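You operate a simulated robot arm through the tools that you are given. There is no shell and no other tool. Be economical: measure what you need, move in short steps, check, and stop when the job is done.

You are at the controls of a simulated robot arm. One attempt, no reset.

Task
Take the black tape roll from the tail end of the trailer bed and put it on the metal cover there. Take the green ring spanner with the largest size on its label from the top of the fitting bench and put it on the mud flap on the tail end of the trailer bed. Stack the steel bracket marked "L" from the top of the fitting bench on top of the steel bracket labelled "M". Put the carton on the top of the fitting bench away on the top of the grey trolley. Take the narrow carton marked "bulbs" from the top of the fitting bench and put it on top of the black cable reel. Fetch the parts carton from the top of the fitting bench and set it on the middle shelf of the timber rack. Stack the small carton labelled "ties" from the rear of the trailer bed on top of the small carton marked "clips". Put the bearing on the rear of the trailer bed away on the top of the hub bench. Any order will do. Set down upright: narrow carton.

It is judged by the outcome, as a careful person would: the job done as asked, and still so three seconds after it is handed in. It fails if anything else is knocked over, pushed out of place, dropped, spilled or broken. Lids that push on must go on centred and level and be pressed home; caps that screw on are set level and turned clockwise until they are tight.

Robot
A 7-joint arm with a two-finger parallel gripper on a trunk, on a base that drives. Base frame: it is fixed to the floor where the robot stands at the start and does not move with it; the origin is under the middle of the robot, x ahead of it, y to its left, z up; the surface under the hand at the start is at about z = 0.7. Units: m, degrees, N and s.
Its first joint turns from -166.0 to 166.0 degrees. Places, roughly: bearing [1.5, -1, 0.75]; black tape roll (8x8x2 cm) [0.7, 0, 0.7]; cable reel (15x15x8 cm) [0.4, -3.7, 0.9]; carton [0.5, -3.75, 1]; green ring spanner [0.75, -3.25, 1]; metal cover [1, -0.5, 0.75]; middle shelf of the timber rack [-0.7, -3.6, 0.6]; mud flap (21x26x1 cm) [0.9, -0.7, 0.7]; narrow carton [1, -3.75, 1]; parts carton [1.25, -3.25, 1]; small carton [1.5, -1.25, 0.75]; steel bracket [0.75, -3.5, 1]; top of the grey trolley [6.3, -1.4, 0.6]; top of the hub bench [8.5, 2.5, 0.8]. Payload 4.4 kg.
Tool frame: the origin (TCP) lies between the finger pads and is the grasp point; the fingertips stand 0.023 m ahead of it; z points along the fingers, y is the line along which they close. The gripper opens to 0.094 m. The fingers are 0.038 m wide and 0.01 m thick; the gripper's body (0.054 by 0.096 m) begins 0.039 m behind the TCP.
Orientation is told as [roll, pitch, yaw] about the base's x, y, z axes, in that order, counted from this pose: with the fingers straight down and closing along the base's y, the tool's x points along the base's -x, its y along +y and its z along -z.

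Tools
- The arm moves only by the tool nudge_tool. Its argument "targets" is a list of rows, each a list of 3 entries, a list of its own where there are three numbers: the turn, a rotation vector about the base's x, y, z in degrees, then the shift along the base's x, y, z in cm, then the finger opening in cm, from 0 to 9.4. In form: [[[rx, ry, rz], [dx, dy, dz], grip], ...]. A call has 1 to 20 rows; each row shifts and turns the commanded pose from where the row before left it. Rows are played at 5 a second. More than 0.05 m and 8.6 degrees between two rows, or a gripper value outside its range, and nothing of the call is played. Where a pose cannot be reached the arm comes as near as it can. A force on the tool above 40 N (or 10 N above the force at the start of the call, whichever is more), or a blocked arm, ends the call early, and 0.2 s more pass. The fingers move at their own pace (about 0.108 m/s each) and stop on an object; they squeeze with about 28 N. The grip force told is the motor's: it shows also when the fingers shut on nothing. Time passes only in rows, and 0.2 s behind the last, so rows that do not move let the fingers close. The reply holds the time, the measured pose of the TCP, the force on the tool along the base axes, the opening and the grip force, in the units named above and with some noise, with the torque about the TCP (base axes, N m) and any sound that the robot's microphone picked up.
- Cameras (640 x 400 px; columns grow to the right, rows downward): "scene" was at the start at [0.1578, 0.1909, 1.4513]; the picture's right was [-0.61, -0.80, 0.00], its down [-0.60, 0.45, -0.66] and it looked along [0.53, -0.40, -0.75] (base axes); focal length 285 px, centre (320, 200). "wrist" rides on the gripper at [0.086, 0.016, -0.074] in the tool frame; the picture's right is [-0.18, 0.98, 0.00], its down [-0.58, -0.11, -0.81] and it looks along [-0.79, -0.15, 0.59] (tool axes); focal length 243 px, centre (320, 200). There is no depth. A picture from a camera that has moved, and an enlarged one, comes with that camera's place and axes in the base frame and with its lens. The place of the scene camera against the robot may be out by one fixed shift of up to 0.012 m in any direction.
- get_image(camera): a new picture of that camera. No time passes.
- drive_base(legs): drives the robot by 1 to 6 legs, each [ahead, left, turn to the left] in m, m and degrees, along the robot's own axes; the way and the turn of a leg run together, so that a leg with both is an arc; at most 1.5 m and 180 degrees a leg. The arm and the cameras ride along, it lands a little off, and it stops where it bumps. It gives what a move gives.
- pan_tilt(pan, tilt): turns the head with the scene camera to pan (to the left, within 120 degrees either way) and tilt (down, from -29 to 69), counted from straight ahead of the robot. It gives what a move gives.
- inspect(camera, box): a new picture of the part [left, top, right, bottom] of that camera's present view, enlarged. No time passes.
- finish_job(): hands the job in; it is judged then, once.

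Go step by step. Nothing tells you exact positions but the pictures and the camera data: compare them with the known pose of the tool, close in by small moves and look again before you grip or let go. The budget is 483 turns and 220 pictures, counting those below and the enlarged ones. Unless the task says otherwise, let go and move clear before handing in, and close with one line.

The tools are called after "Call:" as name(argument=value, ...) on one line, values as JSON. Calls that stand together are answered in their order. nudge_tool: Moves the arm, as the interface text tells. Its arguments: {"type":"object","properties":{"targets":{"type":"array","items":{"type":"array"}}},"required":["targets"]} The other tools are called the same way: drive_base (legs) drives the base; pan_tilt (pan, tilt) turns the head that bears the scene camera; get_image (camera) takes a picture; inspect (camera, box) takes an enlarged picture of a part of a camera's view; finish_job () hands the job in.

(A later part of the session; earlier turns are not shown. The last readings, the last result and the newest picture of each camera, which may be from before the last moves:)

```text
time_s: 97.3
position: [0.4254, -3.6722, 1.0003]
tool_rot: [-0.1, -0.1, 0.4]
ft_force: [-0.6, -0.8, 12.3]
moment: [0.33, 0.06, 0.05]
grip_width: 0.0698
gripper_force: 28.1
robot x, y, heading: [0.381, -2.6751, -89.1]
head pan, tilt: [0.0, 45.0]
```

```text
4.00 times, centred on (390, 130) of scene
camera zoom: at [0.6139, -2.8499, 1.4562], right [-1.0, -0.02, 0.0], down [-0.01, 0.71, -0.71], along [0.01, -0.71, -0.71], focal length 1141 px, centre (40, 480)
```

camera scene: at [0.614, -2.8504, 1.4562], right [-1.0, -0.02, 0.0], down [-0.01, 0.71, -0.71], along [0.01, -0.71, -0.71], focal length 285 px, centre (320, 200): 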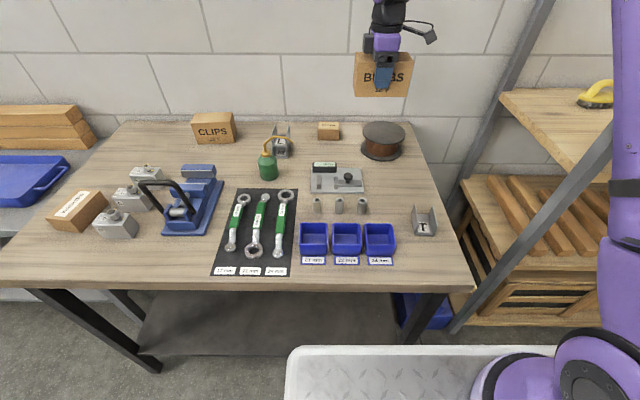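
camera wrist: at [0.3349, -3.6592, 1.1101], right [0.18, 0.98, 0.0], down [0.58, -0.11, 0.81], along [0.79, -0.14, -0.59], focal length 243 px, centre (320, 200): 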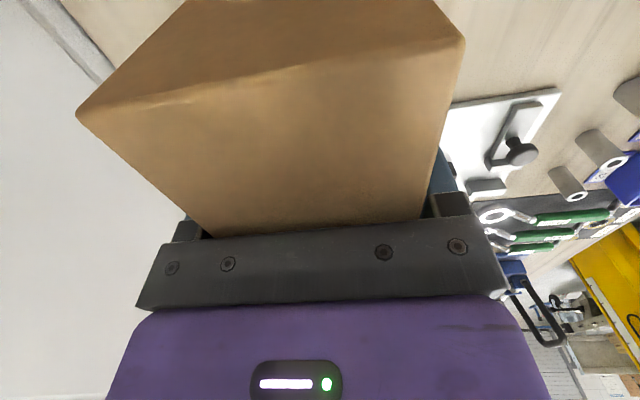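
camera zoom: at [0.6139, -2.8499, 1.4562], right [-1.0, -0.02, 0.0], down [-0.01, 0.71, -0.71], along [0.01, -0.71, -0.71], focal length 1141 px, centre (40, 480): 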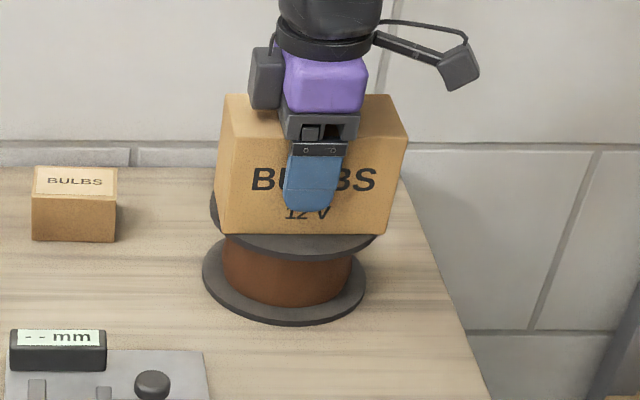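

Contact at the reel top and well centred. Release and rise.

Call:
nudge_tool(targets=[[[0, 0, 0], [0, 0, 0.1], 6.5], [[0, 0, 0], [0, 0, 0], 8], [[0, 0, 0], [0, 0, 0], 9.2], [[0, 0, 0], [0, 0, 0], 9.2], [[0, 0, 0], [0, 0, 2], 9.2], [[0, 0, 0], [0, 0, 3], 9.2], [[0, 0, 0], [0, 0, 4], 9.2], [[0, 0, 0], [0, 0, 4], 9.2], [[0, 0, 0], [0, 0, 4], 9.2]])

Call:
inspect(camera="scene", box=[310, 60, 470, 190])

```text
time_s: 99.3
position: [0.4247, -3.6711, 1.1696]
tool_rot: [0.2, -0.1, 0.4]
ft_force: [-0.3, -0.9, -0.8]
moment: [0.05, -0.01, 0.0]
grip_width: 0.0921
gripper_force: 0.1
robot x, y, heading: [0.3812, -2.6777, -89.3]
head pan, tilt: [0.0, 45.0]
```

```text
3.08 times, centred on (390, 125) of scene
camera zoom: at [0.614, -2.8508, 1.4561], right [-1.0, -0.02, 0.0], down [-0.01, 0.71, -0.71], along [0.01, -0.71, -0.71], focal length 878 px, centre (105, 431)
```

zoom: 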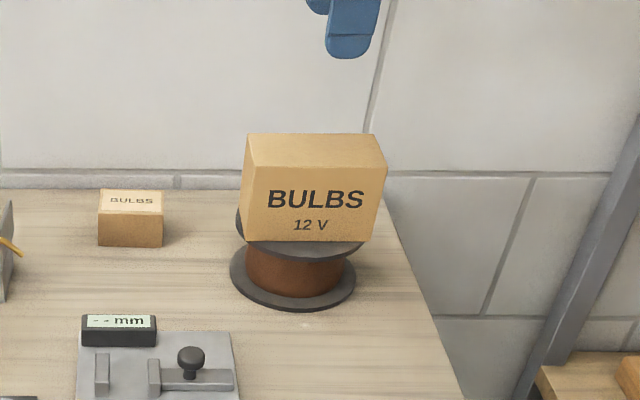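

BULBS carton stands on the reel. Next is the WASHERS parts carton for the rack's middle shelf; first look at that shelf.

Call:
pan_tilt(pan=-45, tilt=35)

Call:
get_image(camera="scene")

Call:
inspect(camera="scene", box=[200, 80, 520, 280])

```text
time_s: 100.4
position: [0.4232, -3.6714, 1.1679]
tool_rot: [0.0, -0.1, 0.5]
ft_force: [0.5, 0.1, 1.0]
moment: [-0.04, -0.03, -0.02]
grip_width: 0.0919
gripper_force: 0.1
robot x, y, heading: [0.379, -2.6728, -89.2]
head pan, tilt: [-45.0, 35.0]
```

```text
141 pictures are left
camera scene: at [0.5515, -2.8324, 1.471], right [-0.72, 0.7, 0.0], down [0.4, 0.41, -0.82], along [-0.57, -0.59, -0.57], focal length 285 px, centre (320, 200)
```

scene: 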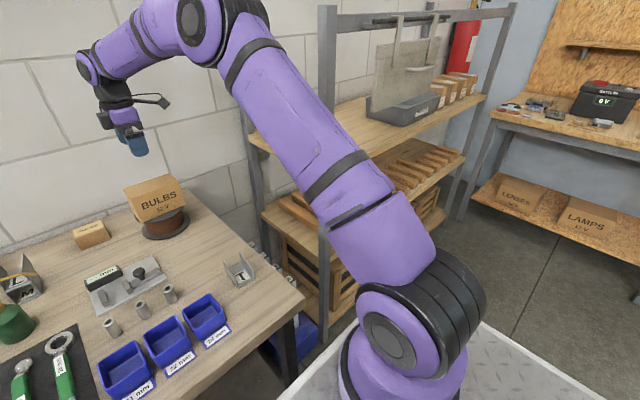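

```text
2.00 times, centred on (360, 180) of scene
camera zoom: at [0.5515, -2.8324, 1.471], right [-0.72, 0.7, 0.0], down [0.4, 0.41, -0.82], along [-0.57, -0.59, -0.57], focal length 570 px, centre (240, 240)
```

zoom: 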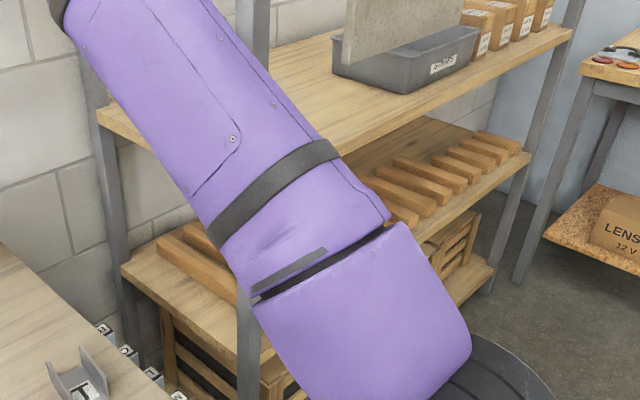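

The third bracket is "T", fine. I'll retract the hand and drive in front of the rack to study the middle shelf.

Call:
nudge_tool(targets=[[[0, 0, 0], [0, 4.5, 1], 9], [[0, 0, 0], [0, 4.5, 1], 9], [[0, 0, 0], [0, 4.5, 1], 9], [[0, 0, 0], [0, 4.5, 0], 9], [[0, 0, 0], [0, 4.5, 0], 9], [[0, 0, 0], [0, 4.5, 0], 9], [[0, 0, 0], [0, 4.5, 0], 9], [[0, 0, 0], [0, 4.5, 0], 9], [[0, 0, 0], [0, 4.5, 0], 9]])

Call:
drive_base(legs=[[-0.3, 0, 0], [0, -1.1, 0]])

Call:
pan_tilt(pan=0, tilt=40)

Call:
get_image(camera="scene")

Call:
get_image(camera="wrist")

```text
time_s: 102.4
position: [0.4264, -3.2663, 1.2012]
tool_rot: [0.1, -0.1, 0.2]
ft_force: [0.1, -0.8, -0.5]
moment: [0.02, 0.02, 0.04]
grip_width: 0.09
gripper_force: 0.1
robot x, y, heading: [0.3801, -2.6727, -89.1]
head pan, tilt: [-45.0, 35.0]
```

```text
time_s: 109.6
position: [-0.6681, -2.9866, 1.2024]
tool_rot: [0.0, -0.1, 0.1]
ft_force: [0.5, 0.4, 0.2]
moment: [-0.01, -0.02, 0.01]
grip_width: 0.0897
gripper_force: 0.1
robot x, y, heading: [-0.7087, -2.3991, -89.4]
head pan, tilt: [-45.0, 35.0]
```

```text
time_s: 110.7
position: [-0.6688, -2.9866, 1.2016]
tool_rot: [-0.1, 0.0, 0.1]
ft_force: [-0.5, 0.0, -0.6]
moment: [-0.02, -0.04, -0.01]
grip_width: 0.0897
gripper_force: 0.1
robot x, y, heading: [-0.7141, -2.3974, -89.3]
head pan, tilt: [0.0, 40.0]
```

```text
139 pictures are left
camera scene: at [-0.4783, -2.5758, 1.4634], right [-1.0, -0.01, 0.0], down [-0.01, 0.64, -0.77], along [0.01, -0.77, -0.64], focal length 285 px, centre (320, 200)
```

scene: 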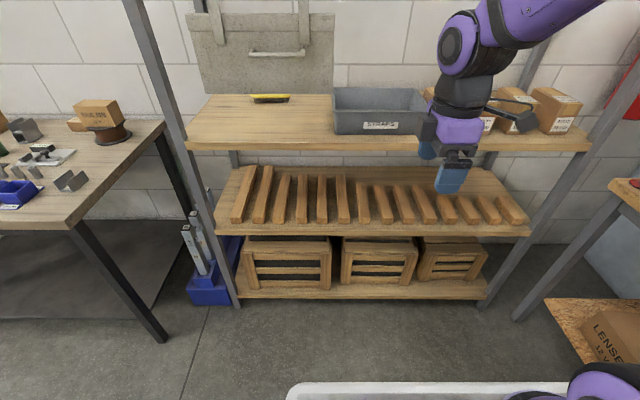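

```text
138 pictures are left
camera wrist: at [-0.7549, -2.9698, 1.2766], right [0.18, 0.98, 0.0], down [0.58, -0.11, 0.81], along [0.79, -0.15, -0.59], focal length 243 px, centre (320, 200)
```

wrist: 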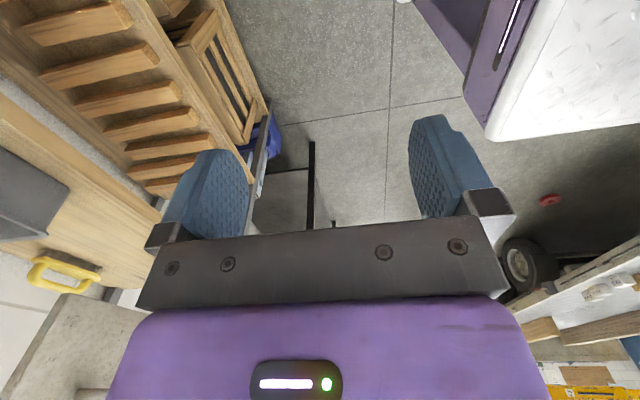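

Call:
inspect(camera="scene", box=[200, 140, 540, 310])

Call:
inspect(camera="scene", box=[400, 140, 560, 250])

```text
1.88 times, centred on (370, 225) of scene
camera zoom: at [-0.4783, -2.5758, 1.4634], right [-1.0, -0.01, 0.0], down [-0.01, 0.64, -0.77], along [0.01, -0.77, -0.64], focal length 537 px, centre (226, 153)
```

zoom: 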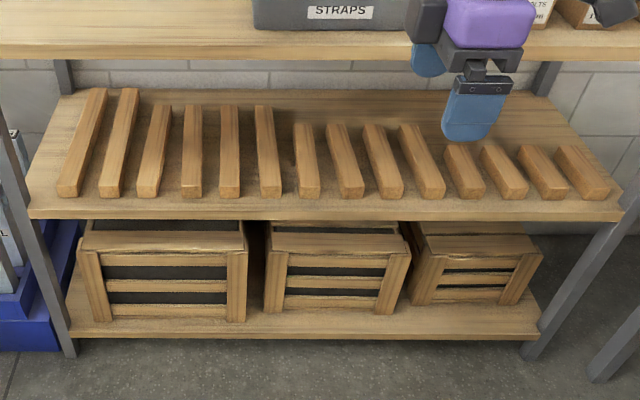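

```text
3.64 times, centred on (480, 195) of scene
camera zoom: at [-0.4783, -2.5758, 1.4634], right [-1.0, -0.01, 0.0], down [-0.01, 0.64, -0.77], along [0.01, -0.77, -0.64], focal length 1037 px, centre (-262, 218)
```

zoom: 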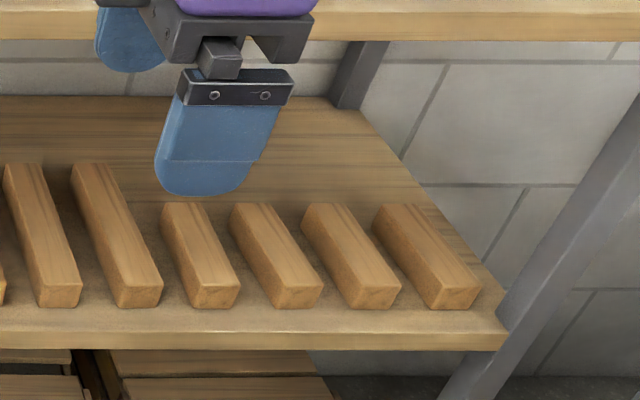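

The middle shelf (z≈0.6) has fixed-looking slats in front; free space is behind the short slats at about x -1.0…-1.3, y -3.63…-3.85. I'll need a nearly horizontal hand there, so I'll grip the WASHERS carton with a tilted hand. Driving back and turning the hand.

Call:
drive_base(legs=[[0, 1.2, 0], [0, 0.72, -0.5]])

Call:
nudge_tool(targets=[[[0, 0, 8.5], [0, 0, 0], 9.2], [[0, 0, 8.5], [0, 0, 0], 9.2], [[0, 0, 8.5], [0, 0, 0], 9.2], [[0, 0, 8.5], [0, 0, 0], 9.2], [[0, 0, 8.5], [0, 0, 0], 9.2], [[0, 0, 8.5], [0, 0, 0], 9.2], [[0, 0, 8.5], [0, 0, 0], 9.2], [[0, 0, 8.5], [0, 0, 0], 9.2], [[0, 0, 8.5], [0, 0, 0], 9.2], [[0, 0, 8.5], [0, 0, 0], 9.2], [[0, 0, 5], [0, 0, 0], 9.2]])

Call:
nudge_tool(targets=[[[-8, 0, 0], [0, 0, 0], 9.2], [[-8, 0, 0], [0, 0, 0], 9.2], [[-8, 0, 0], [0, 0, 0], 9.2], [[-8, 0, 0], [0, 0, 0], 9.2], [[-8, 0, 0], [0, 0, 0], 9.2], [[-8, 0, 0], [0, 0, 0], 9.2], [[-8, 0, 0], [0, 0, 0], 9.2], [[-8, 0, 0], [0, 0, 0], 9.2]])

Call:
pan_tilt(pan=0, tilt=50)

Call:
get_image(camera="scene")

Call:
get_image(camera="wrist")

```text
time_s: 120.2
position: [1.2326, -2.9181, 1.2018]
tool_rot: [0.0, -0.1, 2.0]
ft_force: [0.0, 0.7, 0.0]
moment: [0.0, -0.01, -0.04]
grip_width: 0.0897
gripper_force: 0.1
robot x, y, heading: [1.1691, -2.3307, -87.1]
head pan, tilt: [0.0, 40.0]
```

```text
time_s: 122.5
position: [1.2316, -2.9187, 1.2009]
tool_rot: [0.0, 0.0, 92.2]
ft_force: [-0.1, 0.4, 1.1]
moment: [0.02, -0.04, 0.0]
grip_width: 0.0921
gripper_force: 0.1
robot x, y, heading: [1.1688, -2.3319, -87.3]
head pan, tilt: [0.0, 40.0]
```

```text
time_s: 124.3
position: [1.2555, -2.965, 1.2375]
tool_rot: [4.9, 61.1, 94.7]
ft_force: [1.1, 0.9, 0.8]
moment: [-0.01, -0.02, -0.02]
grip_width: 0.0919
gripper_force: 0.0
out of reach, approached as far as the arm can: row 5, 6, 7, 8
robot x, y, heading: [1.1662, -2.3296, -87.5]
head pan, tilt: [0.0, 40.0]
```

```text
time_s: 125.1
position: [1.2551, -2.9656, 1.2386]
tool_rot: [5.0, 60.9, 94.5]
ft_force: [0.0, 0.2, 0.5]
moment: [0.01, -0.01, -0.02]
grip_width: 0.0921
gripper_force: 0.0
robot x, y, heading: [1.168, -2.3301, -87.4]
head pan, tilt: [0.0, 50.0]
```

```text
135 pictures are left
camera scene: at [1.4066, -2.493, 1.4493], right [-1.0, -0.05, 0.0], down [-0.04, 0.76, -0.64], along [0.03, -0.64, -0.77], focal length 285 px, centre (320, 200)
```

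scene: 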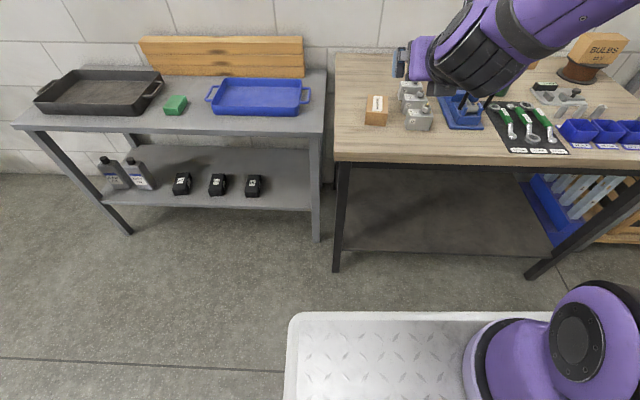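

```text
134 pictures are left
camera wrist: at [1.2436, -2.9411, 1.35], right [-0.99, 0.08, -0.12], down [0.1, 0.99, -0.12], along [0.11, -0.13, -0.99], focal length 243 px, centre (320, 200)
```

wrist: 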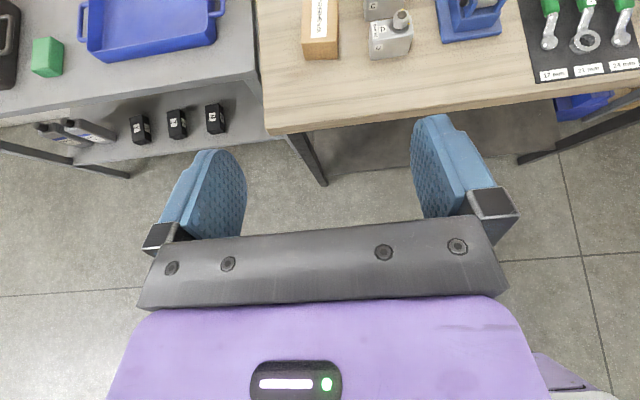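

The tilt is limited close-in; it should come right further out. Moving forward and down toward the carton, stopping short.

Call:
nudge_tool(targets=[[[0, 0, 0], [0.45, -3.75, -2.2], 9.2], [[0, 0, 0], [0.45, -3.75, -2.2], 9.2], [[0, 0, 0], [0.45, -3.75, -2.2], 9.2], [[0, 0, 0], [0.45, -3.75, -2.2], 9.2], [[0, 0, 0], [0.45, -3.75, -2.2], 9.2], [[0, 0, 0], [0.45, -3.75, -2.2], 9.2], [[0, 0, 0], [0.4, -3, -2.2], 9.2], [[0, 0, 0], [0, 0, 0], 9.2]])

Call:
get_image(camera="scene")

Call:
get_image(camera="wrist")

```text
time_s: 126.9
position: [1.2858, -3.2224, 1.0837]
tool_rot: [5.0, 61.0, 94.8]
ft_force: [-0.9, 0.5, 0.4]
moment: [-0.01, -0.02, 0.07]
grip_width: 0.092
gripper_force: 0.1
robot x, y, heading: [1.1705, -2.3361, -87.2]
head pan, tilt: [0.0, 50.0]
```

```text
133 pictures are left
camera scene: at [1.4065, -2.4929, 1.4493], right [-1.0, -0.05, 0.0], down [-0.04, 0.77, -0.64], along [0.03, -0.64, -0.77], focal length 285 px, centre (320, 200)
```

scene: 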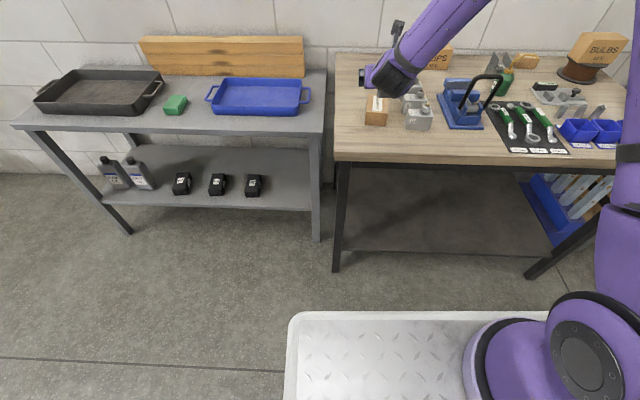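

```text
132 pictures are left
camera wrist: at [1.2739, -3.1976, 1.1967], right [-0.99, 0.08, -0.12], down [0.1, 0.99, -0.12], along [0.11, -0.14, -0.98], focal length 243 px, centre (320, 200)
```

wrist: 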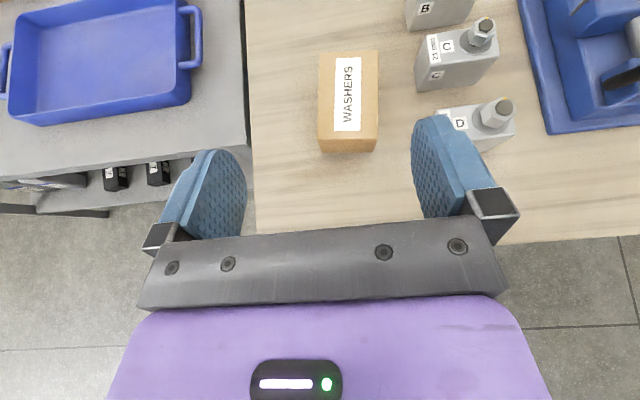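

Tilt is ~29° below horizontal with the closing axis level. Carton: front edge mid (1.267,-3.300), axis turned ~6°. Rotate -7° and move over it.

Call:
nudge_tool(targets=[[[0, 0, -6.8], [0, 0, 0], 9.4], [[0, 0, 0], [-0.7, -3.5, -2], 9.4], [[0, 0, 0], [-0.7, -3.5, -2], 9.4], [[0, 0, 0], [-0.8, -3.5, -2], 9.4], [[0, 0, 0], [0, 0, -3], 9.4], [[0, 0, 0], [0, 0, 0], 9.4]])

Call:
get_image(camera="wrist")

Call:
inspect(camera="scene", box=[330, 40, 490, 160])

```text
time_s: 128.3
position: [1.2654, -3.3255, 0.9916]
tool_rot: [4.9, 60.9, 87.9]
ft_force: [-0.7, 0.5, -0.7]
moment: [0.02, 0.0, -0.02]
grip_width: 0.0937
gripper_force: 0.0
robot x, y, heading: [1.1719, -2.3291, -87.6]
head pan, tilt: [0.0, 50.0]
```

```text
131 pictures are left
camera wrist: at [1.2562, -3.3004, 1.1042], right [-0.97, 0.2, -0.12], down [0.21, 0.97, -0.12], along [0.09, -0.15, -0.98], focal length 243 px, centre (320, 200)
```

wrist: 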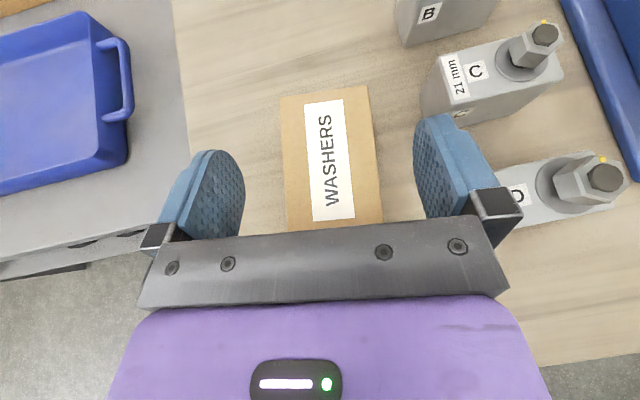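

```text
3.33 times, centred on (410, 100) of scene
camera zoom: at [1.4065, -2.4929, 1.4493], right [-1.0, -0.05, 0.0], down [-0.04, 0.77, -0.64], along [0.03, -0.64, -0.77], focal length 951 px, centre (20, 533)
```

zoom: 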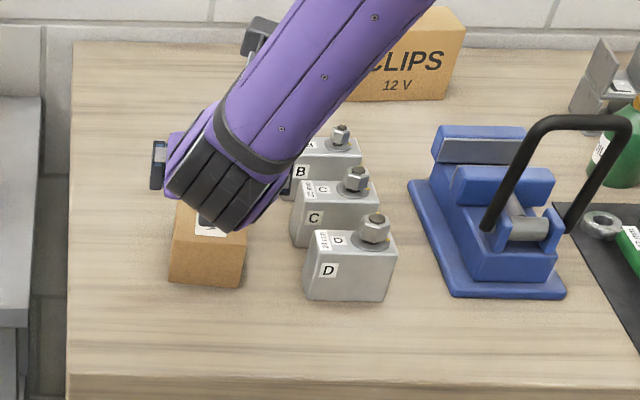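

Aligned; shift -0.5 cm in x, then descend to TCP z≈0.914.

Call:
nudge_tool(targets=[[[0, 0, 0], [-0.5, 0, -2], 9.4], [[0, 0, 0], [0, 0, -2.5], 9.4], [[0, 0, 0], [0, 0, -2], 9.4], [[0, 0, 0], [0, 0, -1.2], 9.4], [[0, 0, 0], [0, 0, 0], 9.4]])

Call:
get_image(camera="wrist")

Call:
inspect(camera="scene", box=[330, 40, 490, 160])

```text
time_s: 129.5
position: [1.2594, -3.3257, 0.9155]
tool_rot: [4.9, 61.1, 87.8]
ft_force: [-1.4, 0.5, -1.1]
moment: [0.04, 0.0, 0.03]
grip_width: 0.094
gripper_force: 0.0
robot x, y, heading: [1.1647, -2.3294, -87.4]
head pan, tilt: [0.0, 50.0]
```

```text
129 pictures are left
camera wrist: at [1.25, -3.3006, 1.0279], right [-0.97, 0.2, -0.12], down [0.21, 0.97, -0.12], along [0.09, -0.15, -0.98], focal length 243 px, centre (320, 200)
```

wrist: 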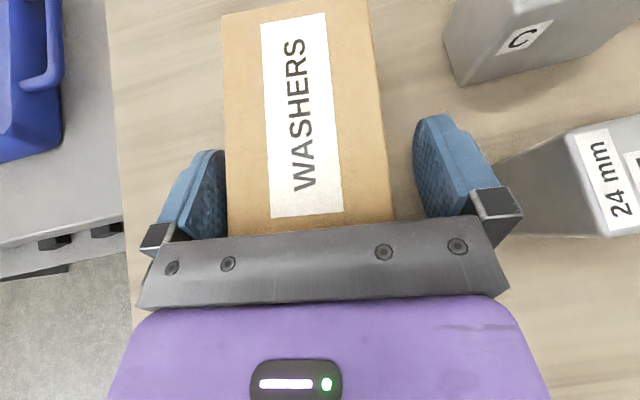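

```text
3.33 times, centred on (410, 100) of scene
camera zoom: at [1.4065, -2.493, 1.4493], right [-1.0, -0.05, 0.0], down [-0.04, 0.77, -0.64], along [0.03, -0.64, -0.77], focal length 951 px, centre (20, 533)
```

zoom: 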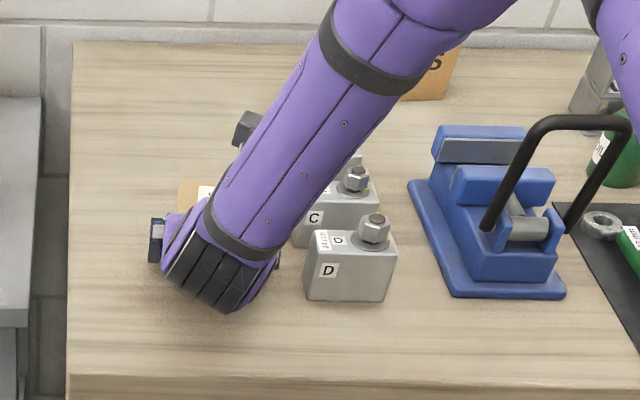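

Carton between the fingers; closing and lifting.

Call:
nudge_tool(targets=[[[0, 0, 0], [0, 0, 0], 8], [[0, 0, 0], [0, 0, 0], 5.5], [[0, 0, 0], [0, 0, 0], 5.5], [[0, 0, 0], [0, 0, 0], 5.5], [[0, 0, 0], [0, 0, 2], 5.5], [[0, 0, 0], [0, 0, 3], 5.5], [[0, 0, 0], [0, 0, 4], 5.5]])

Call:
get_image(camera="wrist")

Call:
get_image(camera="scene")

```text
time_s: 131.1
position: [1.2589, -3.3261, 1.0064]
tool_rot: [4.9, 61.1, 87.7]
ft_force: [0.3, -0.8, -4.2]
moment: [0.04, 0.03, 0.0]
grip_width: 0.07
gripper_force: 28.2
robot x, y, heading: [1.1734, -2.3313, -87.5]
head pan, tilt: [0.0, 50.0]
```

```text
127 pictures are left
camera wrist: at [1.25, -3.3009, 1.1183], right [-0.97, 0.2, -0.12], down [0.22, 0.97, -0.12], along [0.09, -0.15, -0.99], focal length 243 px, centre (320, 200)
```

wrist: 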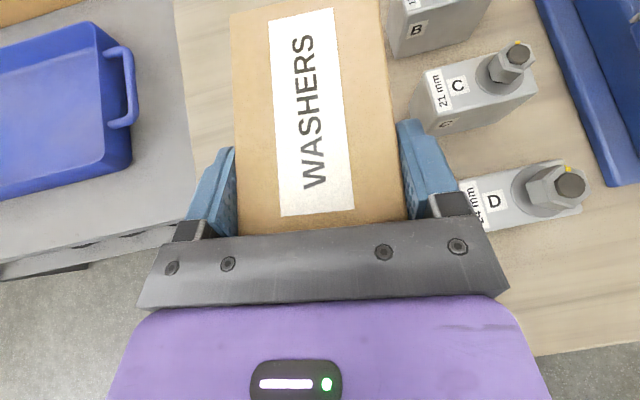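

```text
126 pictures are left
camera scene: at [1.4066, -2.4937, 1.4492], right [-1.0, -0.05, 0.0], down [-0.04, 0.77, -0.64], along [0.03, -0.64, -0.77], focal length 285 px, centre (320, 200)
```

scene: 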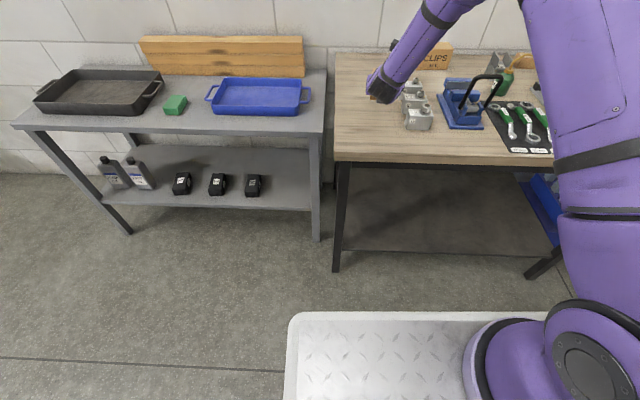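

Gripped (7 cm). Raise, back off, straighten and strafe to the rack's right part (keeping off the right-hand workbench).

Call:
nudge_tool(targets=[[[0, 0, 0], [0, 0, 3], 5.5], [[0, 0, 0], [0, 0, 2], 5.5]])

Call:
drive_base(legs=[[-0.35, 0, -2.5], [0, -1.1, 0], [0, -1.05, 0]])

Call:
pan_tilt(pan=0, tilt=25)

Call:
get_image(camera="scene")

Call:
get_image(camera="wrist")

```text
time_s: 131.7
position: [1.2597, -3.3263, 1.0549]
tool_rot: [4.9, 61.0, 87.8]
ft_force: [-0.6, 0.2, -3.0]
moment: [0.1, 0.02, 0.01]
grip_width: 0.0698
gripper_force: 28.4
robot x, y, heading: [1.1692, -2.3245, -87.1]
head pan, tilt: [0.0, 50.0]
```

```text
time_s: 144.2
position: [-0.943, -2.9488, 1.0569]
tool_rot: [4.9, 60.9, 85.1]
ft_force: [0.2, -0.3, -1.4]
moment: [0.09, 0.01, 0.0]
grip_width: 0.0699
gripper_force: 27.9
robot x, y, heading: [-0.9855, -1.9521, -90.1]
head pan, tilt: [0.0, 50.0]
```

```text
time_s: 145.1
position: [-0.9426, -2.9502, 1.0555]
tool_rot: [4.8, 61.0, 85.1]
ft_force: [0.0, 0.4, -3.6]
moment: [0.09, 0.0, 0.0]
grip_width: 0.0698
gripper_force: 27.8
robot x, y, heading: [-0.989, -1.9521, -89.9]
head pan, tilt: [0.0, 25.0]
```

```text
125 pictures are left
camera scene: at [-0.7569, -2.14, 1.4866], right [-1.0, 0.0, 0.0], down [0.0, 0.42, -0.91], along [0.0, -0.91, -0.42], focal length 285 px, centre (320, 200)
```

scene: 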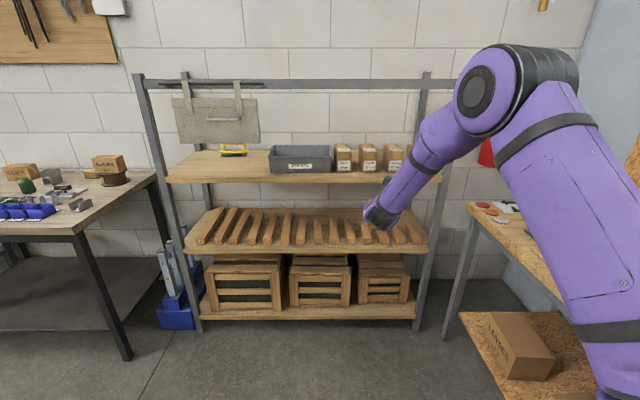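

```text
124 pictures are left
camera wrist: at [-0.9506, -2.924, 1.1687], right [-0.96, 0.25, -0.12], down [0.26, 0.96, -0.12], along [0.08, -0.15, -0.98], focal length 243 px, centre (320, 200)
```

wrist: 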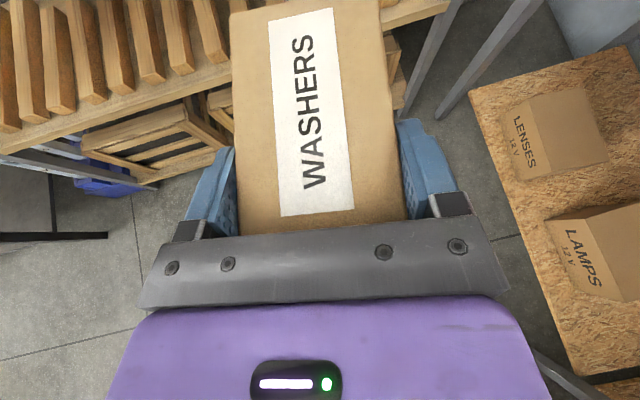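

Call:
inspect(camera="scene", box=[330, 140, 460, 260])

```text
3.33 times, centred on (395, 200) of scene
camera zoom: at [-0.7569, -2.14, 1.4866], right [-1.0, 0.0, 0.0], down [0.0, 0.42, -0.91], along [0.0, -0.91, -0.42], focal length 951 px, centre (70, 200)
```

zoom: 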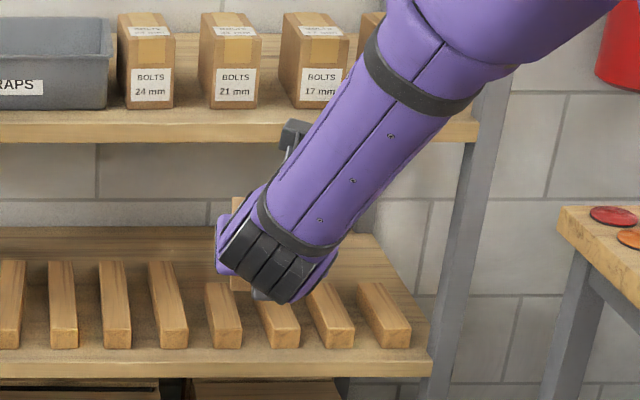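

Rack geometry: middle shelf top z≈0.645 (front y≈-3.37), top shelf underside ≈1.0, free patch behind short slats y -3.56…-3.81. I'll test an extended, low arm posture in free space before entering.

Call:
nudge_tool(targets=[[[0, 0, 0], [0, -2, -4], 5.5], [[0, 0, 0], [0, -2, -4], 5.5], [[0, 0, 0], [0, -2, -4], 5.5], [[0, 0, 0], [0, -2, -4], 5.5], [[0, 0, 0], [0, -2, -4], 5.5], [[0, 0, 0], [0, -2, -4], 5.5], [[0, 0, 0], [0, -2, -4], 5.5], [[0, 0, 0], [0, -2, -3], 5.5], [[0, 0, 0], [0, 0, 0], 5.5]])

Call:
get_image(camera="scene")

```text
time_s: 147.1
position: [-0.9435, -3.1115, 0.7475]
tool_rot: [4.9, 61.0, 85.1]
ft_force: [0.0, -0.2, -3.0]
moment: [0.11, -0.04, 0.0]
grip_width: 0.0696
gripper_force: 28.2
robot x, y, heading: [-0.9902, -1.9525, -90.1]
head pan, tilt: [0.0, 25.0]
```

```text
122 pictures are left
camera scene: at [-0.7569, -2.1399, 1.4867], right [-1.0, 0.0, 0.0], down [0.0, 0.42, -0.91], along [0.0, -0.91, -0.42], focal length 285 px, centre (320, 200)
```

scene: 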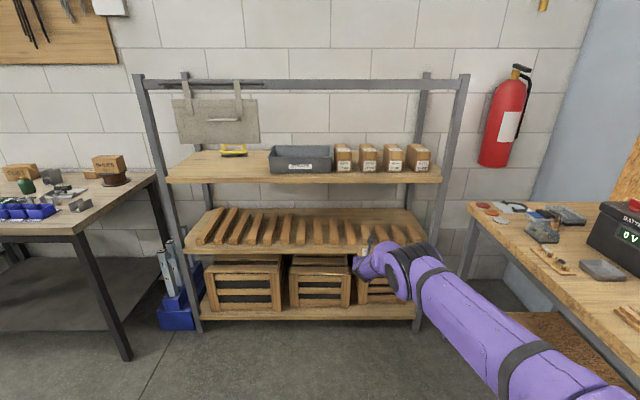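

Extended posture is straight and low – good. Shift the hand 12 cm right, raise 2 cm, then drive ahead 0.4 m and check.

Call:
nudge_tool(targets=[[[0, 0, 0], [-4, 0, 1], 5.5], [[0, 0, 0], [-4, 0, 1], 5.5], [[0, 0, 0], [-4, 0, 0], 5.5], [[0, 0, 0], [0, 0, 0], 5.5]])

Call:
drive_base(legs=[[0.38, -0.03, 0]])

Call:
get_image(camera="scene")

Call:
get_image(camera="wrist")

```text
time_s: 148.1
position: [-1.0631, -3.1105, 0.7655]
tool_rot: [5.0, 61.0, 85.1]
ft_force: [-0.8, 0.3, -3.1]
moment: [0.08, -0.04, 0.01]
grip_width: 0.07
gripper_force: 28.6
robot x, y, heading: [-0.9886, -1.9508, -90.2]
head pan, tilt: [0.0, 25.0]
```

```text
time_s: 150.5
position: [-1.0922, -3.4863, 0.7652]
tool_rot: [5.0, 61.0, 85.1]
ft_force: [-0.9, 0.3, -2.7]
moment: [0.08, -0.05, -0.06]
grip_width: 0.0701
gripper_force: 27.0
robot x, y, heading: [-1.0161, -2.328, -90.2]
head pan, tilt: [0.0, 25.0]
```

```text
121 pictures are left
camera scene: at [-0.7869, -2.5172, 1.4867], right [-1.0, 0.0, 0.0], down [0.0, 0.42, -0.91], along [0.0, -0.91, -0.42], focal length 285 px, centre (320, 200)
```

scene: 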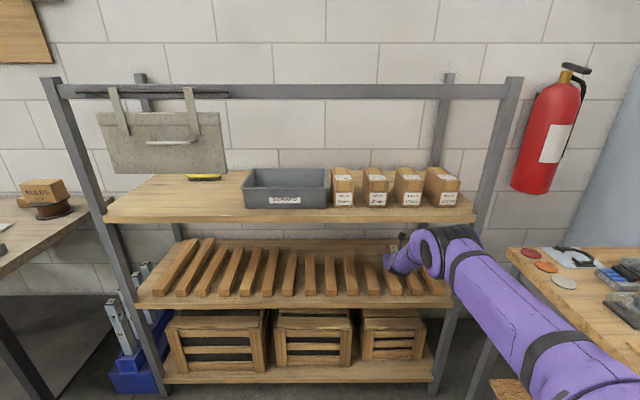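

```text
120 pictures are left
camera wrist: at [-1.0995, -3.4616, 0.8776], right [-0.96, 0.25, -0.12], down [0.26, 0.96, -0.12], along [0.08, -0.15, -0.98], focal length 243 px, centre (320, 200)
```

wrist: 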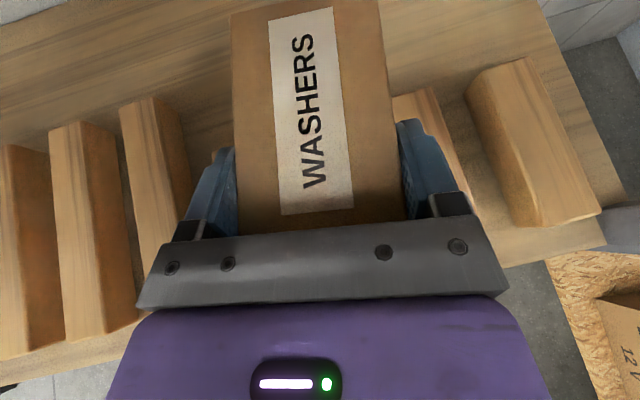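

Clear view: slats end at y≈-3.56, carton well above them. Drive 0.2 m further in.

Call:
drive_base(legs=[[0.2, 0, 0]])

Call:
get_image(camera="scene")

Call:
get_image(camera="wrist")

```text
time_s: 151.9
position: [-1.0922, -3.6219, 0.7232]
tool_rot: [5.7, 57.4, 85.5]
ft_force: [0.0, 0.4, -3.4]
moment: [0.09, -0.01, 0.03]
grip_width: 0.07
gripper_force: 28.0
robot x, y, heading: [-1.0169, -2.4838, -90.3]
head pan, tilt: [0.0, 25.0]
stopped in leg 1: the robot was blocked; the commanded pose is now the measured one
```

```text
119 pictures are left
camera scene: at [-0.7875, -2.6753, 1.4867], right [-1.0, 0.0, 0.0], down [0.0, 0.42, -0.91], along [0.0, -0.91, -0.42], focal length 285 px, centre (320, 200)
```

scene: 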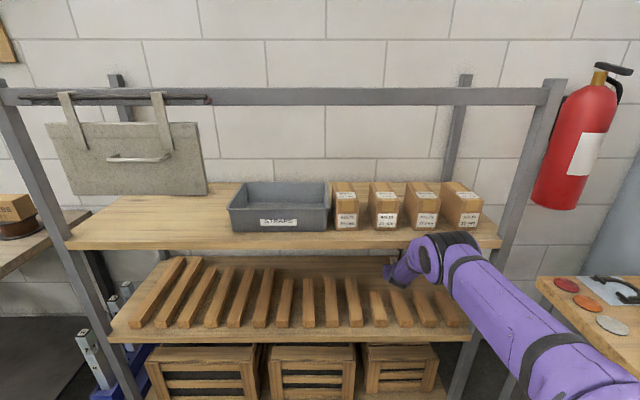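

```text
118 pictures are left
camera wrist: at [-1.1005, -3.6027, 0.838], right [-0.96, 0.25, -0.1], down [0.26, 0.96, -0.07], along [0.08, -0.09, -0.99], focal length 243 px, centre (320, 200)
```

wrist: 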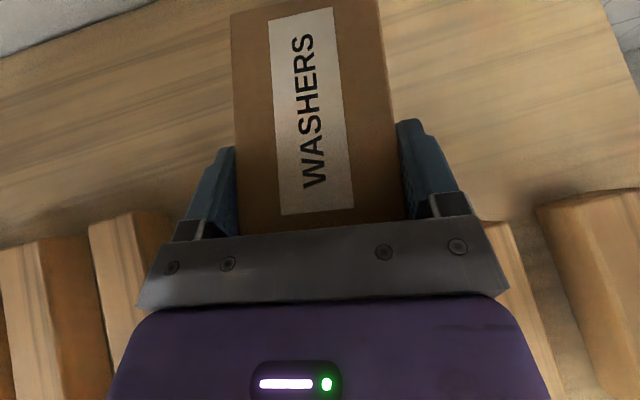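

The wrist knuckle bumped the top shelf's edge. Back 3 cm, restore the tilt, and stay lower so the knuckle passes beneath.

Call:
drive_base(legs=[[-0.03, 0, 0]])

Call:
nudge_tool(targets=[[[-3.6, 0, 0], [0, 0, 0], 5.5], [[0, 0, 0], [0, 0, 0], 5.5]])

Call:
get_image(camera="wrist")

Call:
inspect(camera="scene", box=[340, 170, 520, 340])

```text
time_s: 152.8
position: [-1.093, -3.5924, 0.7252]
tool_rot: [5.7, 57.6, 85.6]
ft_force: [0.4, 0.3, -3.1]
moment: [0.11, -0.02, 0.03]
grip_width: 0.0699
gripper_force: 28.0
robot x, y, heading: [-1.0181, -2.4547, -90.2]
head pan, tilt: [0.0, 25.0]
```

```text
time_s: 153.4
position: [-1.0921, -3.5916, 0.724]
tool_rot: [5.0, 61.2, 85.1]
ft_force: [0.1, -0.2, -2.2]
moment: [0.07, -0.03, 0.0]
grip_width: 0.0697
gripper_force: 28.2
robot x, y, heading: [-1.015, -2.4545, -90.3]
head pan, tilt: [0.0, 25.0]
```

```text
117 pictures are left
camera wrist: at [-1.1005, -3.566, 0.837], right [-0.96, 0.25, -0.12], down [0.26, 0.96, -0.13], along [0.08, -0.15, -0.98], focal length 243 px, centre (320, 200)
```

wrist: 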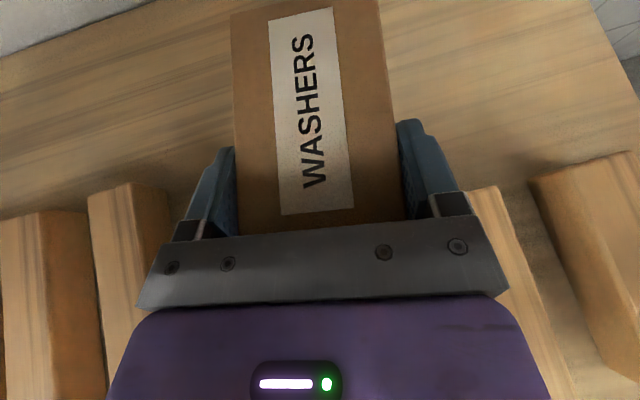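

```text
2.35 times, centred on (430, 255) of scene
camera zoom: at [-0.7874, -2.6456, 1.4867], right [-1.0, 0.0, 0.0], down [0.0, 0.42, -0.91], along [0.0, -0.91, -0.42], focal length 671 px, centre (61, 71)
```

zoom: 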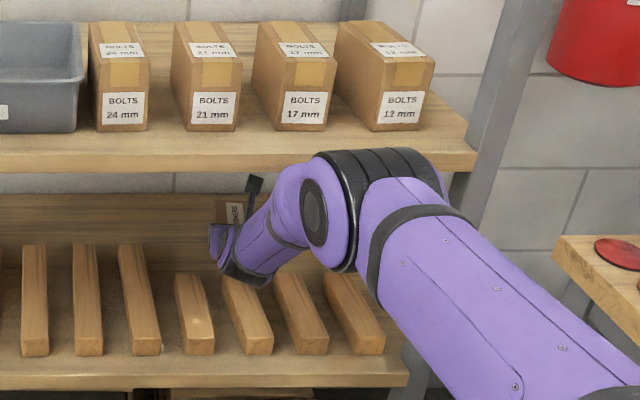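

I'll creep forward in small steps while lowering a little, watching forces.

Call:
nudge_tool(targets=[[[0, 0, 0], [0, -1, -0.3], 5.5], [[0, 0, 0], [0, -1, -0.4], 5.5], [[0, 0, 0], [0, -0.5, -0.5], 5.5], [[0, 0, 0], [0, 0, 0], 5.5]])

Call:
inspect(camera="scene", box=[340, 170, 520, 340])

```text
time_s: 154.4
position: [-1.0928, -3.6164, 0.7122]
tool_rot: [5.0, 61.3, 85.1]
ft_force: [-0.4, -1.1, -1.7]
moment: [0.1, -0.01, 0.02]
grip_width: 0.0699
gripper_force: 27.7
robot x, y, heading: [-1.0169, -2.458, -90.3]
head pan, tilt: [0.0, 25.0]
```

```text
2.35 times, centred on (430, 255) of scene
camera zoom: at [-0.7874, -2.6456, 1.4867], right [-1.0, 0.0, 0.0], down [0.0, 0.42, -0.91], along [0.0, -0.91, -0.42], focal length 671 px, centre (61, 71)
```

zoom: 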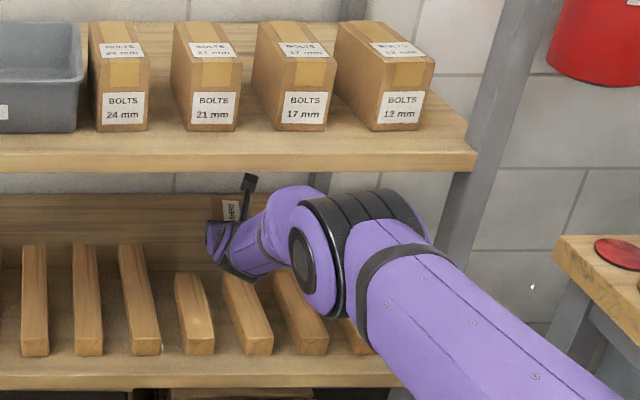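

Knuckle is now below the shelf edge. Another 3 cm forward and slightly down.

Call:
nudge_tool(targets=[[[0, 0, 0], [0, -1, -0.3], 5.5], [[0, 0, 0], [0, -1, -0.3], 5.5], [[0, 0, 0], [0, -1, -0.3], 5.5], [[0, 0, 0], [0, 0, 0], 5.5]])

Call:
inspect(camera="scene", box=[340, 170, 520, 340])

Call:
get_image(camera="wrist")

```text
time_s: 155.4
position: [-1.0931, -3.6371, 0.7068]
tool_rot: [5.1, 61.2, 85.0]
ft_force: [1.1, -1.0, -2.9]
moment: [0.1, -0.04, 0.0]
grip_width: 0.07
gripper_force: 28.0
out of reach, approached as far as the arm can: row 3
robot x, y, heading: [-1.021, -2.4561, -90.4]
head pan, tilt: [0.0, 25.0]
```

```text
2.35 times, centred on (430, 255) of scene
camera zoom: at [-0.7874, -2.6456, 1.4867], right [-1.0, 0.0, 0.0], down [0.0, 0.42, -0.91], along [0.0, -0.91, -0.42], focal length 671 px, centre (61, 71)
```

zoom: 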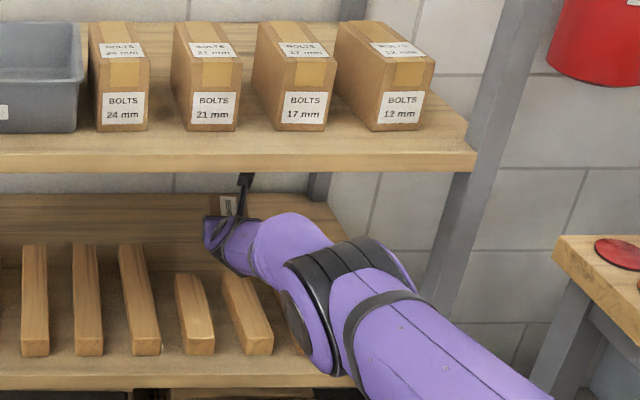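

```text
113 pictures are left
camera wrist: at [-1.1007, -3.6109, 0.8187], right [-0.96, 0.25, -0.12], down [0.26, 0.96, -0.13], along [0.08, -0.15, -0.98], focal length 243 px, centre (320, 200)
```

wrist: 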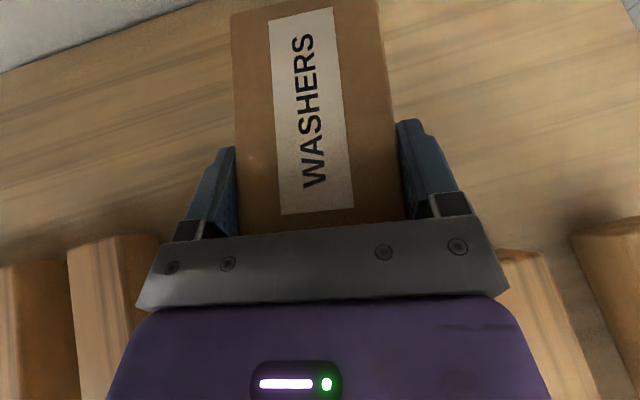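

At the arm's reach limit; drive the base 4 cm ahead, then lower.

Call:
drive_base(legs=[[0.04, 0, 0]])

Call:
nudge_tool(targets=[[[0, 0, 0], [0, 1, -0.7], 5.5], [[0, 0, 0], [0, 1, -0.5], 5.5], [[0, 0, 0], [0, 0, 0], 5.5]])

Call:
get_image(camera="wrist")

Call:
inspect(camera="scene", box=[340, 170, 520, 340])

```text
time_s: 156.2
position: [-1.0943, -3.6766, 0.7061]
tool_rot: [5.1, 61.2, 85.1]
ft_force: [0.4, -0.5, -2.4]
moment: [0.07, -0.01, 0.01]
grip_width: 0.07
gripper_force: 28.0
robot x, y, heading: [-1.0187, -2.4947, -90.0]
head pan, tilt: [0.0, 25.0]
```

```text
time_s: 157.1
position: [-1.093, -3.6571, 0.6927]
tool_rot: [5.0, 61.1, 85.0]
ft_force: [-0.2, -1.3, -2.7]
moment: [0.08, -0.03, -0.03]
grip_width: 0.0702
gripper_force: 28.4
robot x, y, heading: [-1.0178, -2.4953, -90.1]
head pan, tilt: [0.0, 25.0]
```

```text
112 pictures are left
camera wrist: at [-1.101, -3.6311, 0.8061], right [-0.96, 0.25, -0.12], down [0.26, 0.96, -0.13], along [0.08, -0.15, -0.98], focal length 243 px, centre (320, 200)
```

wrist: 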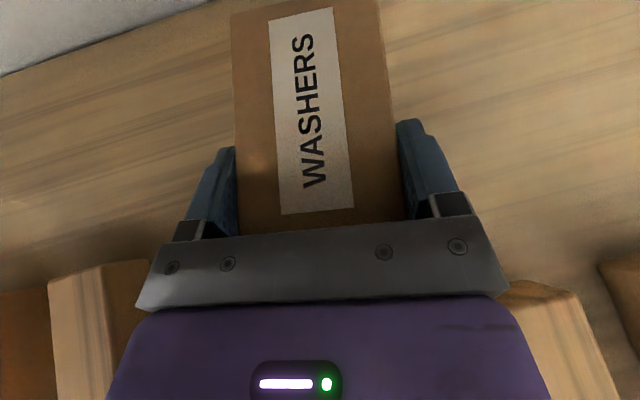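

```text
2.35 times, centred on (430, 255) of scene
camera zoom: at [-0.7876, -2.6851, 1.4867], right [-1.0, 0.0, 0.0], down [0.0, 0.42, -0.91], along [0.0, -0.91, -0.42], focal length 671 px, centre (61, 71)
```

zoom: 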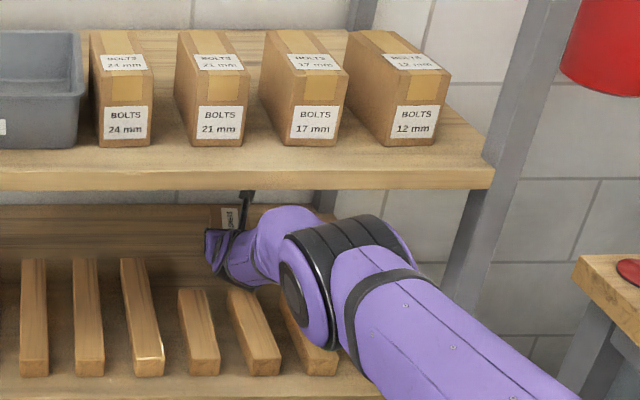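

Call:
nudge_tool(targets=[[[0, 0, 0], [0, 0.2, -0.4], 5.5], [[0, 0, 0], [0, 0.2, -0.4], 5.5], [[0, 0, 0], [0, 0.1, -0.4], 5.5], [[0, 0, 0], [0, 0, 0], 5.5]])

```text
time_s: 158.1
position: [-1.0921, -3.6522, 0.6806]
tool_rot: [5.0, 61.2, 85.1]
ft_force: [-0.4, -0.4, -3.1]
moment: [0.09, 0.0, -0.03]
grip_width: 0.0699
gripper_force: 27.8
robot x, y, heading: [-1.0196, -2.4948, -90.1]
head pan, tilt: [0.0, 25.0]
```

Call:
nudge_tool(targets=[[[0, 0, 0], [0, 0.1, -0.4], 5.5], [[0, 0, 0], [0, 0.1, -0.4], 5.5], [[0, 0, 0], [0, 0.1, -0.4], 5.5], [[0, 0, 0], [0, 0, 0], 5.5]])

Call:
get_image(camera="wrist")

Call:
inspect(camera="scene", box=[340, 170, 520, 340])

```text
time_s: 159.1
position: [-1.0925, -3.6501, 0.6709]
tool_rot: [5.1, 61.4, 85.1]
ft_force: [0.4, -4.3, 8.0]
moment: [0.9, 0.05, 0.02]
grip_width: 0.0698
gripper_force: 28.0
robot x, y, heading: [-1.0205, -2.4945, -90.0]
head pan, tilt: [0.0, 25.0]
```

```text
110 pictures are left
camera wrist: at [-1.1006, -3.6228, 0.7846], right [-0.96, 0.25, -0.12], down [0.26, 0.96, -0.13], along [0.08, -0.16, -0.98], focal length 243 px, centre (320, 200)
```

wrist: 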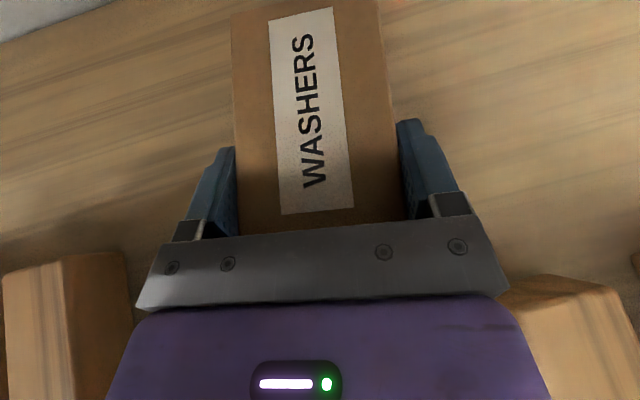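

```text
2.35 times, centred on (430, 255) of scene
camera zoom: at [-0.7875, -2.6847, 1.4868], right [-1.0, 0.0, 0.0], down [0.0, 0.42, -0.91], along [0.0, -0.91, -0.42], focal length 671 px, centre (61, 71)
```

zoom: 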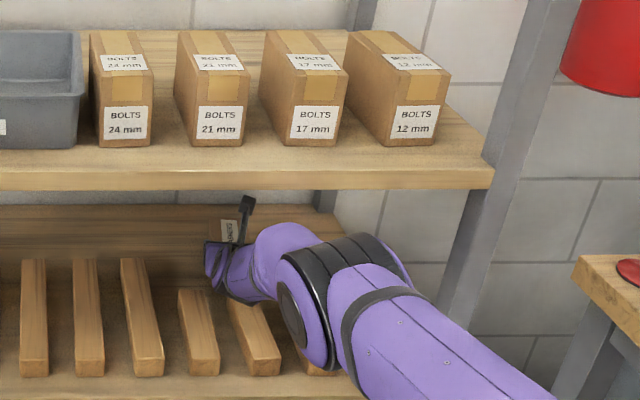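

Moment shows the underside of the hand is touching a slat end, not the carton on the shelf. Raise a little, drive 4 cm further in, and lower again.

Call:
nudge_tool(targets=[[[0, 0, 0], [0, 0, 0.5], 5.5], [[0, 0, 0], [0, 0, 0.4], 5.5]])

Call:
drive_base(legs=[[0.05, 0, 0]])

Call:
nudge_tool(targets=[[[0, 0, 0], [0, 0, -0.4], 5.5], [[0, 0, 0], [0, 0, -0.4], 5.5], [[0, 0, 0], [0, 0, -0.4], 5.5], [[0, 0, 0], [0, 0, 0], 5.5]])

Call:
inspect(camera="scene", box=[340, 170, 520, 340])

```text
time_s: 159.7
position: [-1.0942, -3.6465, 0.6774]
tool_rot: [5.0, 61.1, 85.1]
ft_force: [0.1, -0.6, -2.1]
moment: [0.09, -0.03, 0.0]
grip_width: 0.0697
gripper_force: 27.8
robot x, y, heading: [-1.0164, -2.4982, -90.2]
head pan, tilt: [0.0, 25.0]
```

```text
time_s: 160.6
position: [-1.0949, -3.6978, 0.6779]
tool_rot: [5.0, 61.3, 85.1]
ft_force: [0.8, 0.0, -1.6]
moment: [0.11, -0.02, -0.02]
grip_width: 0.07
gripper_force: 27.9
robot x, y, heading: [-1.019, -2.5472, -90.1]
head pan, tilt: [0.0, 25.0]
```

```text
time_s: 161.6
position: [-1.0945, -3.6981, 0.6667]
tool_rot: [5.1, 61.2, 85.1]
ft_force: [-0.6, 1.0, -4.1]
moment: [0.1, -0.02, -0.05]
grip_width: 0.0699
gripper_force: 28.2
robot x, y, heading: [-1.0196, -2.5472, -90.2]
head pan, tilt: [0.0, 25.0]
```

```text
2.35 times, centred on (430, 255) of scene
camera zoom: at [-0.7879, -2.7353, 1.4867], right [-1.0, 0.0, 0.0], down [0.0, 0.42, -0.91], along [0.0, -0.91, -0.42], focal length 671 px, centre (61, 71)
```

zoom: 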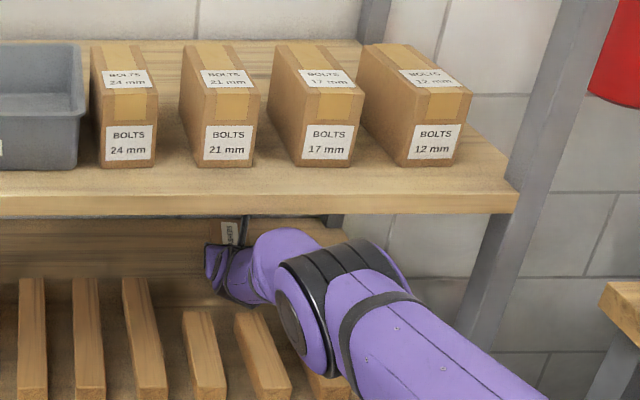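

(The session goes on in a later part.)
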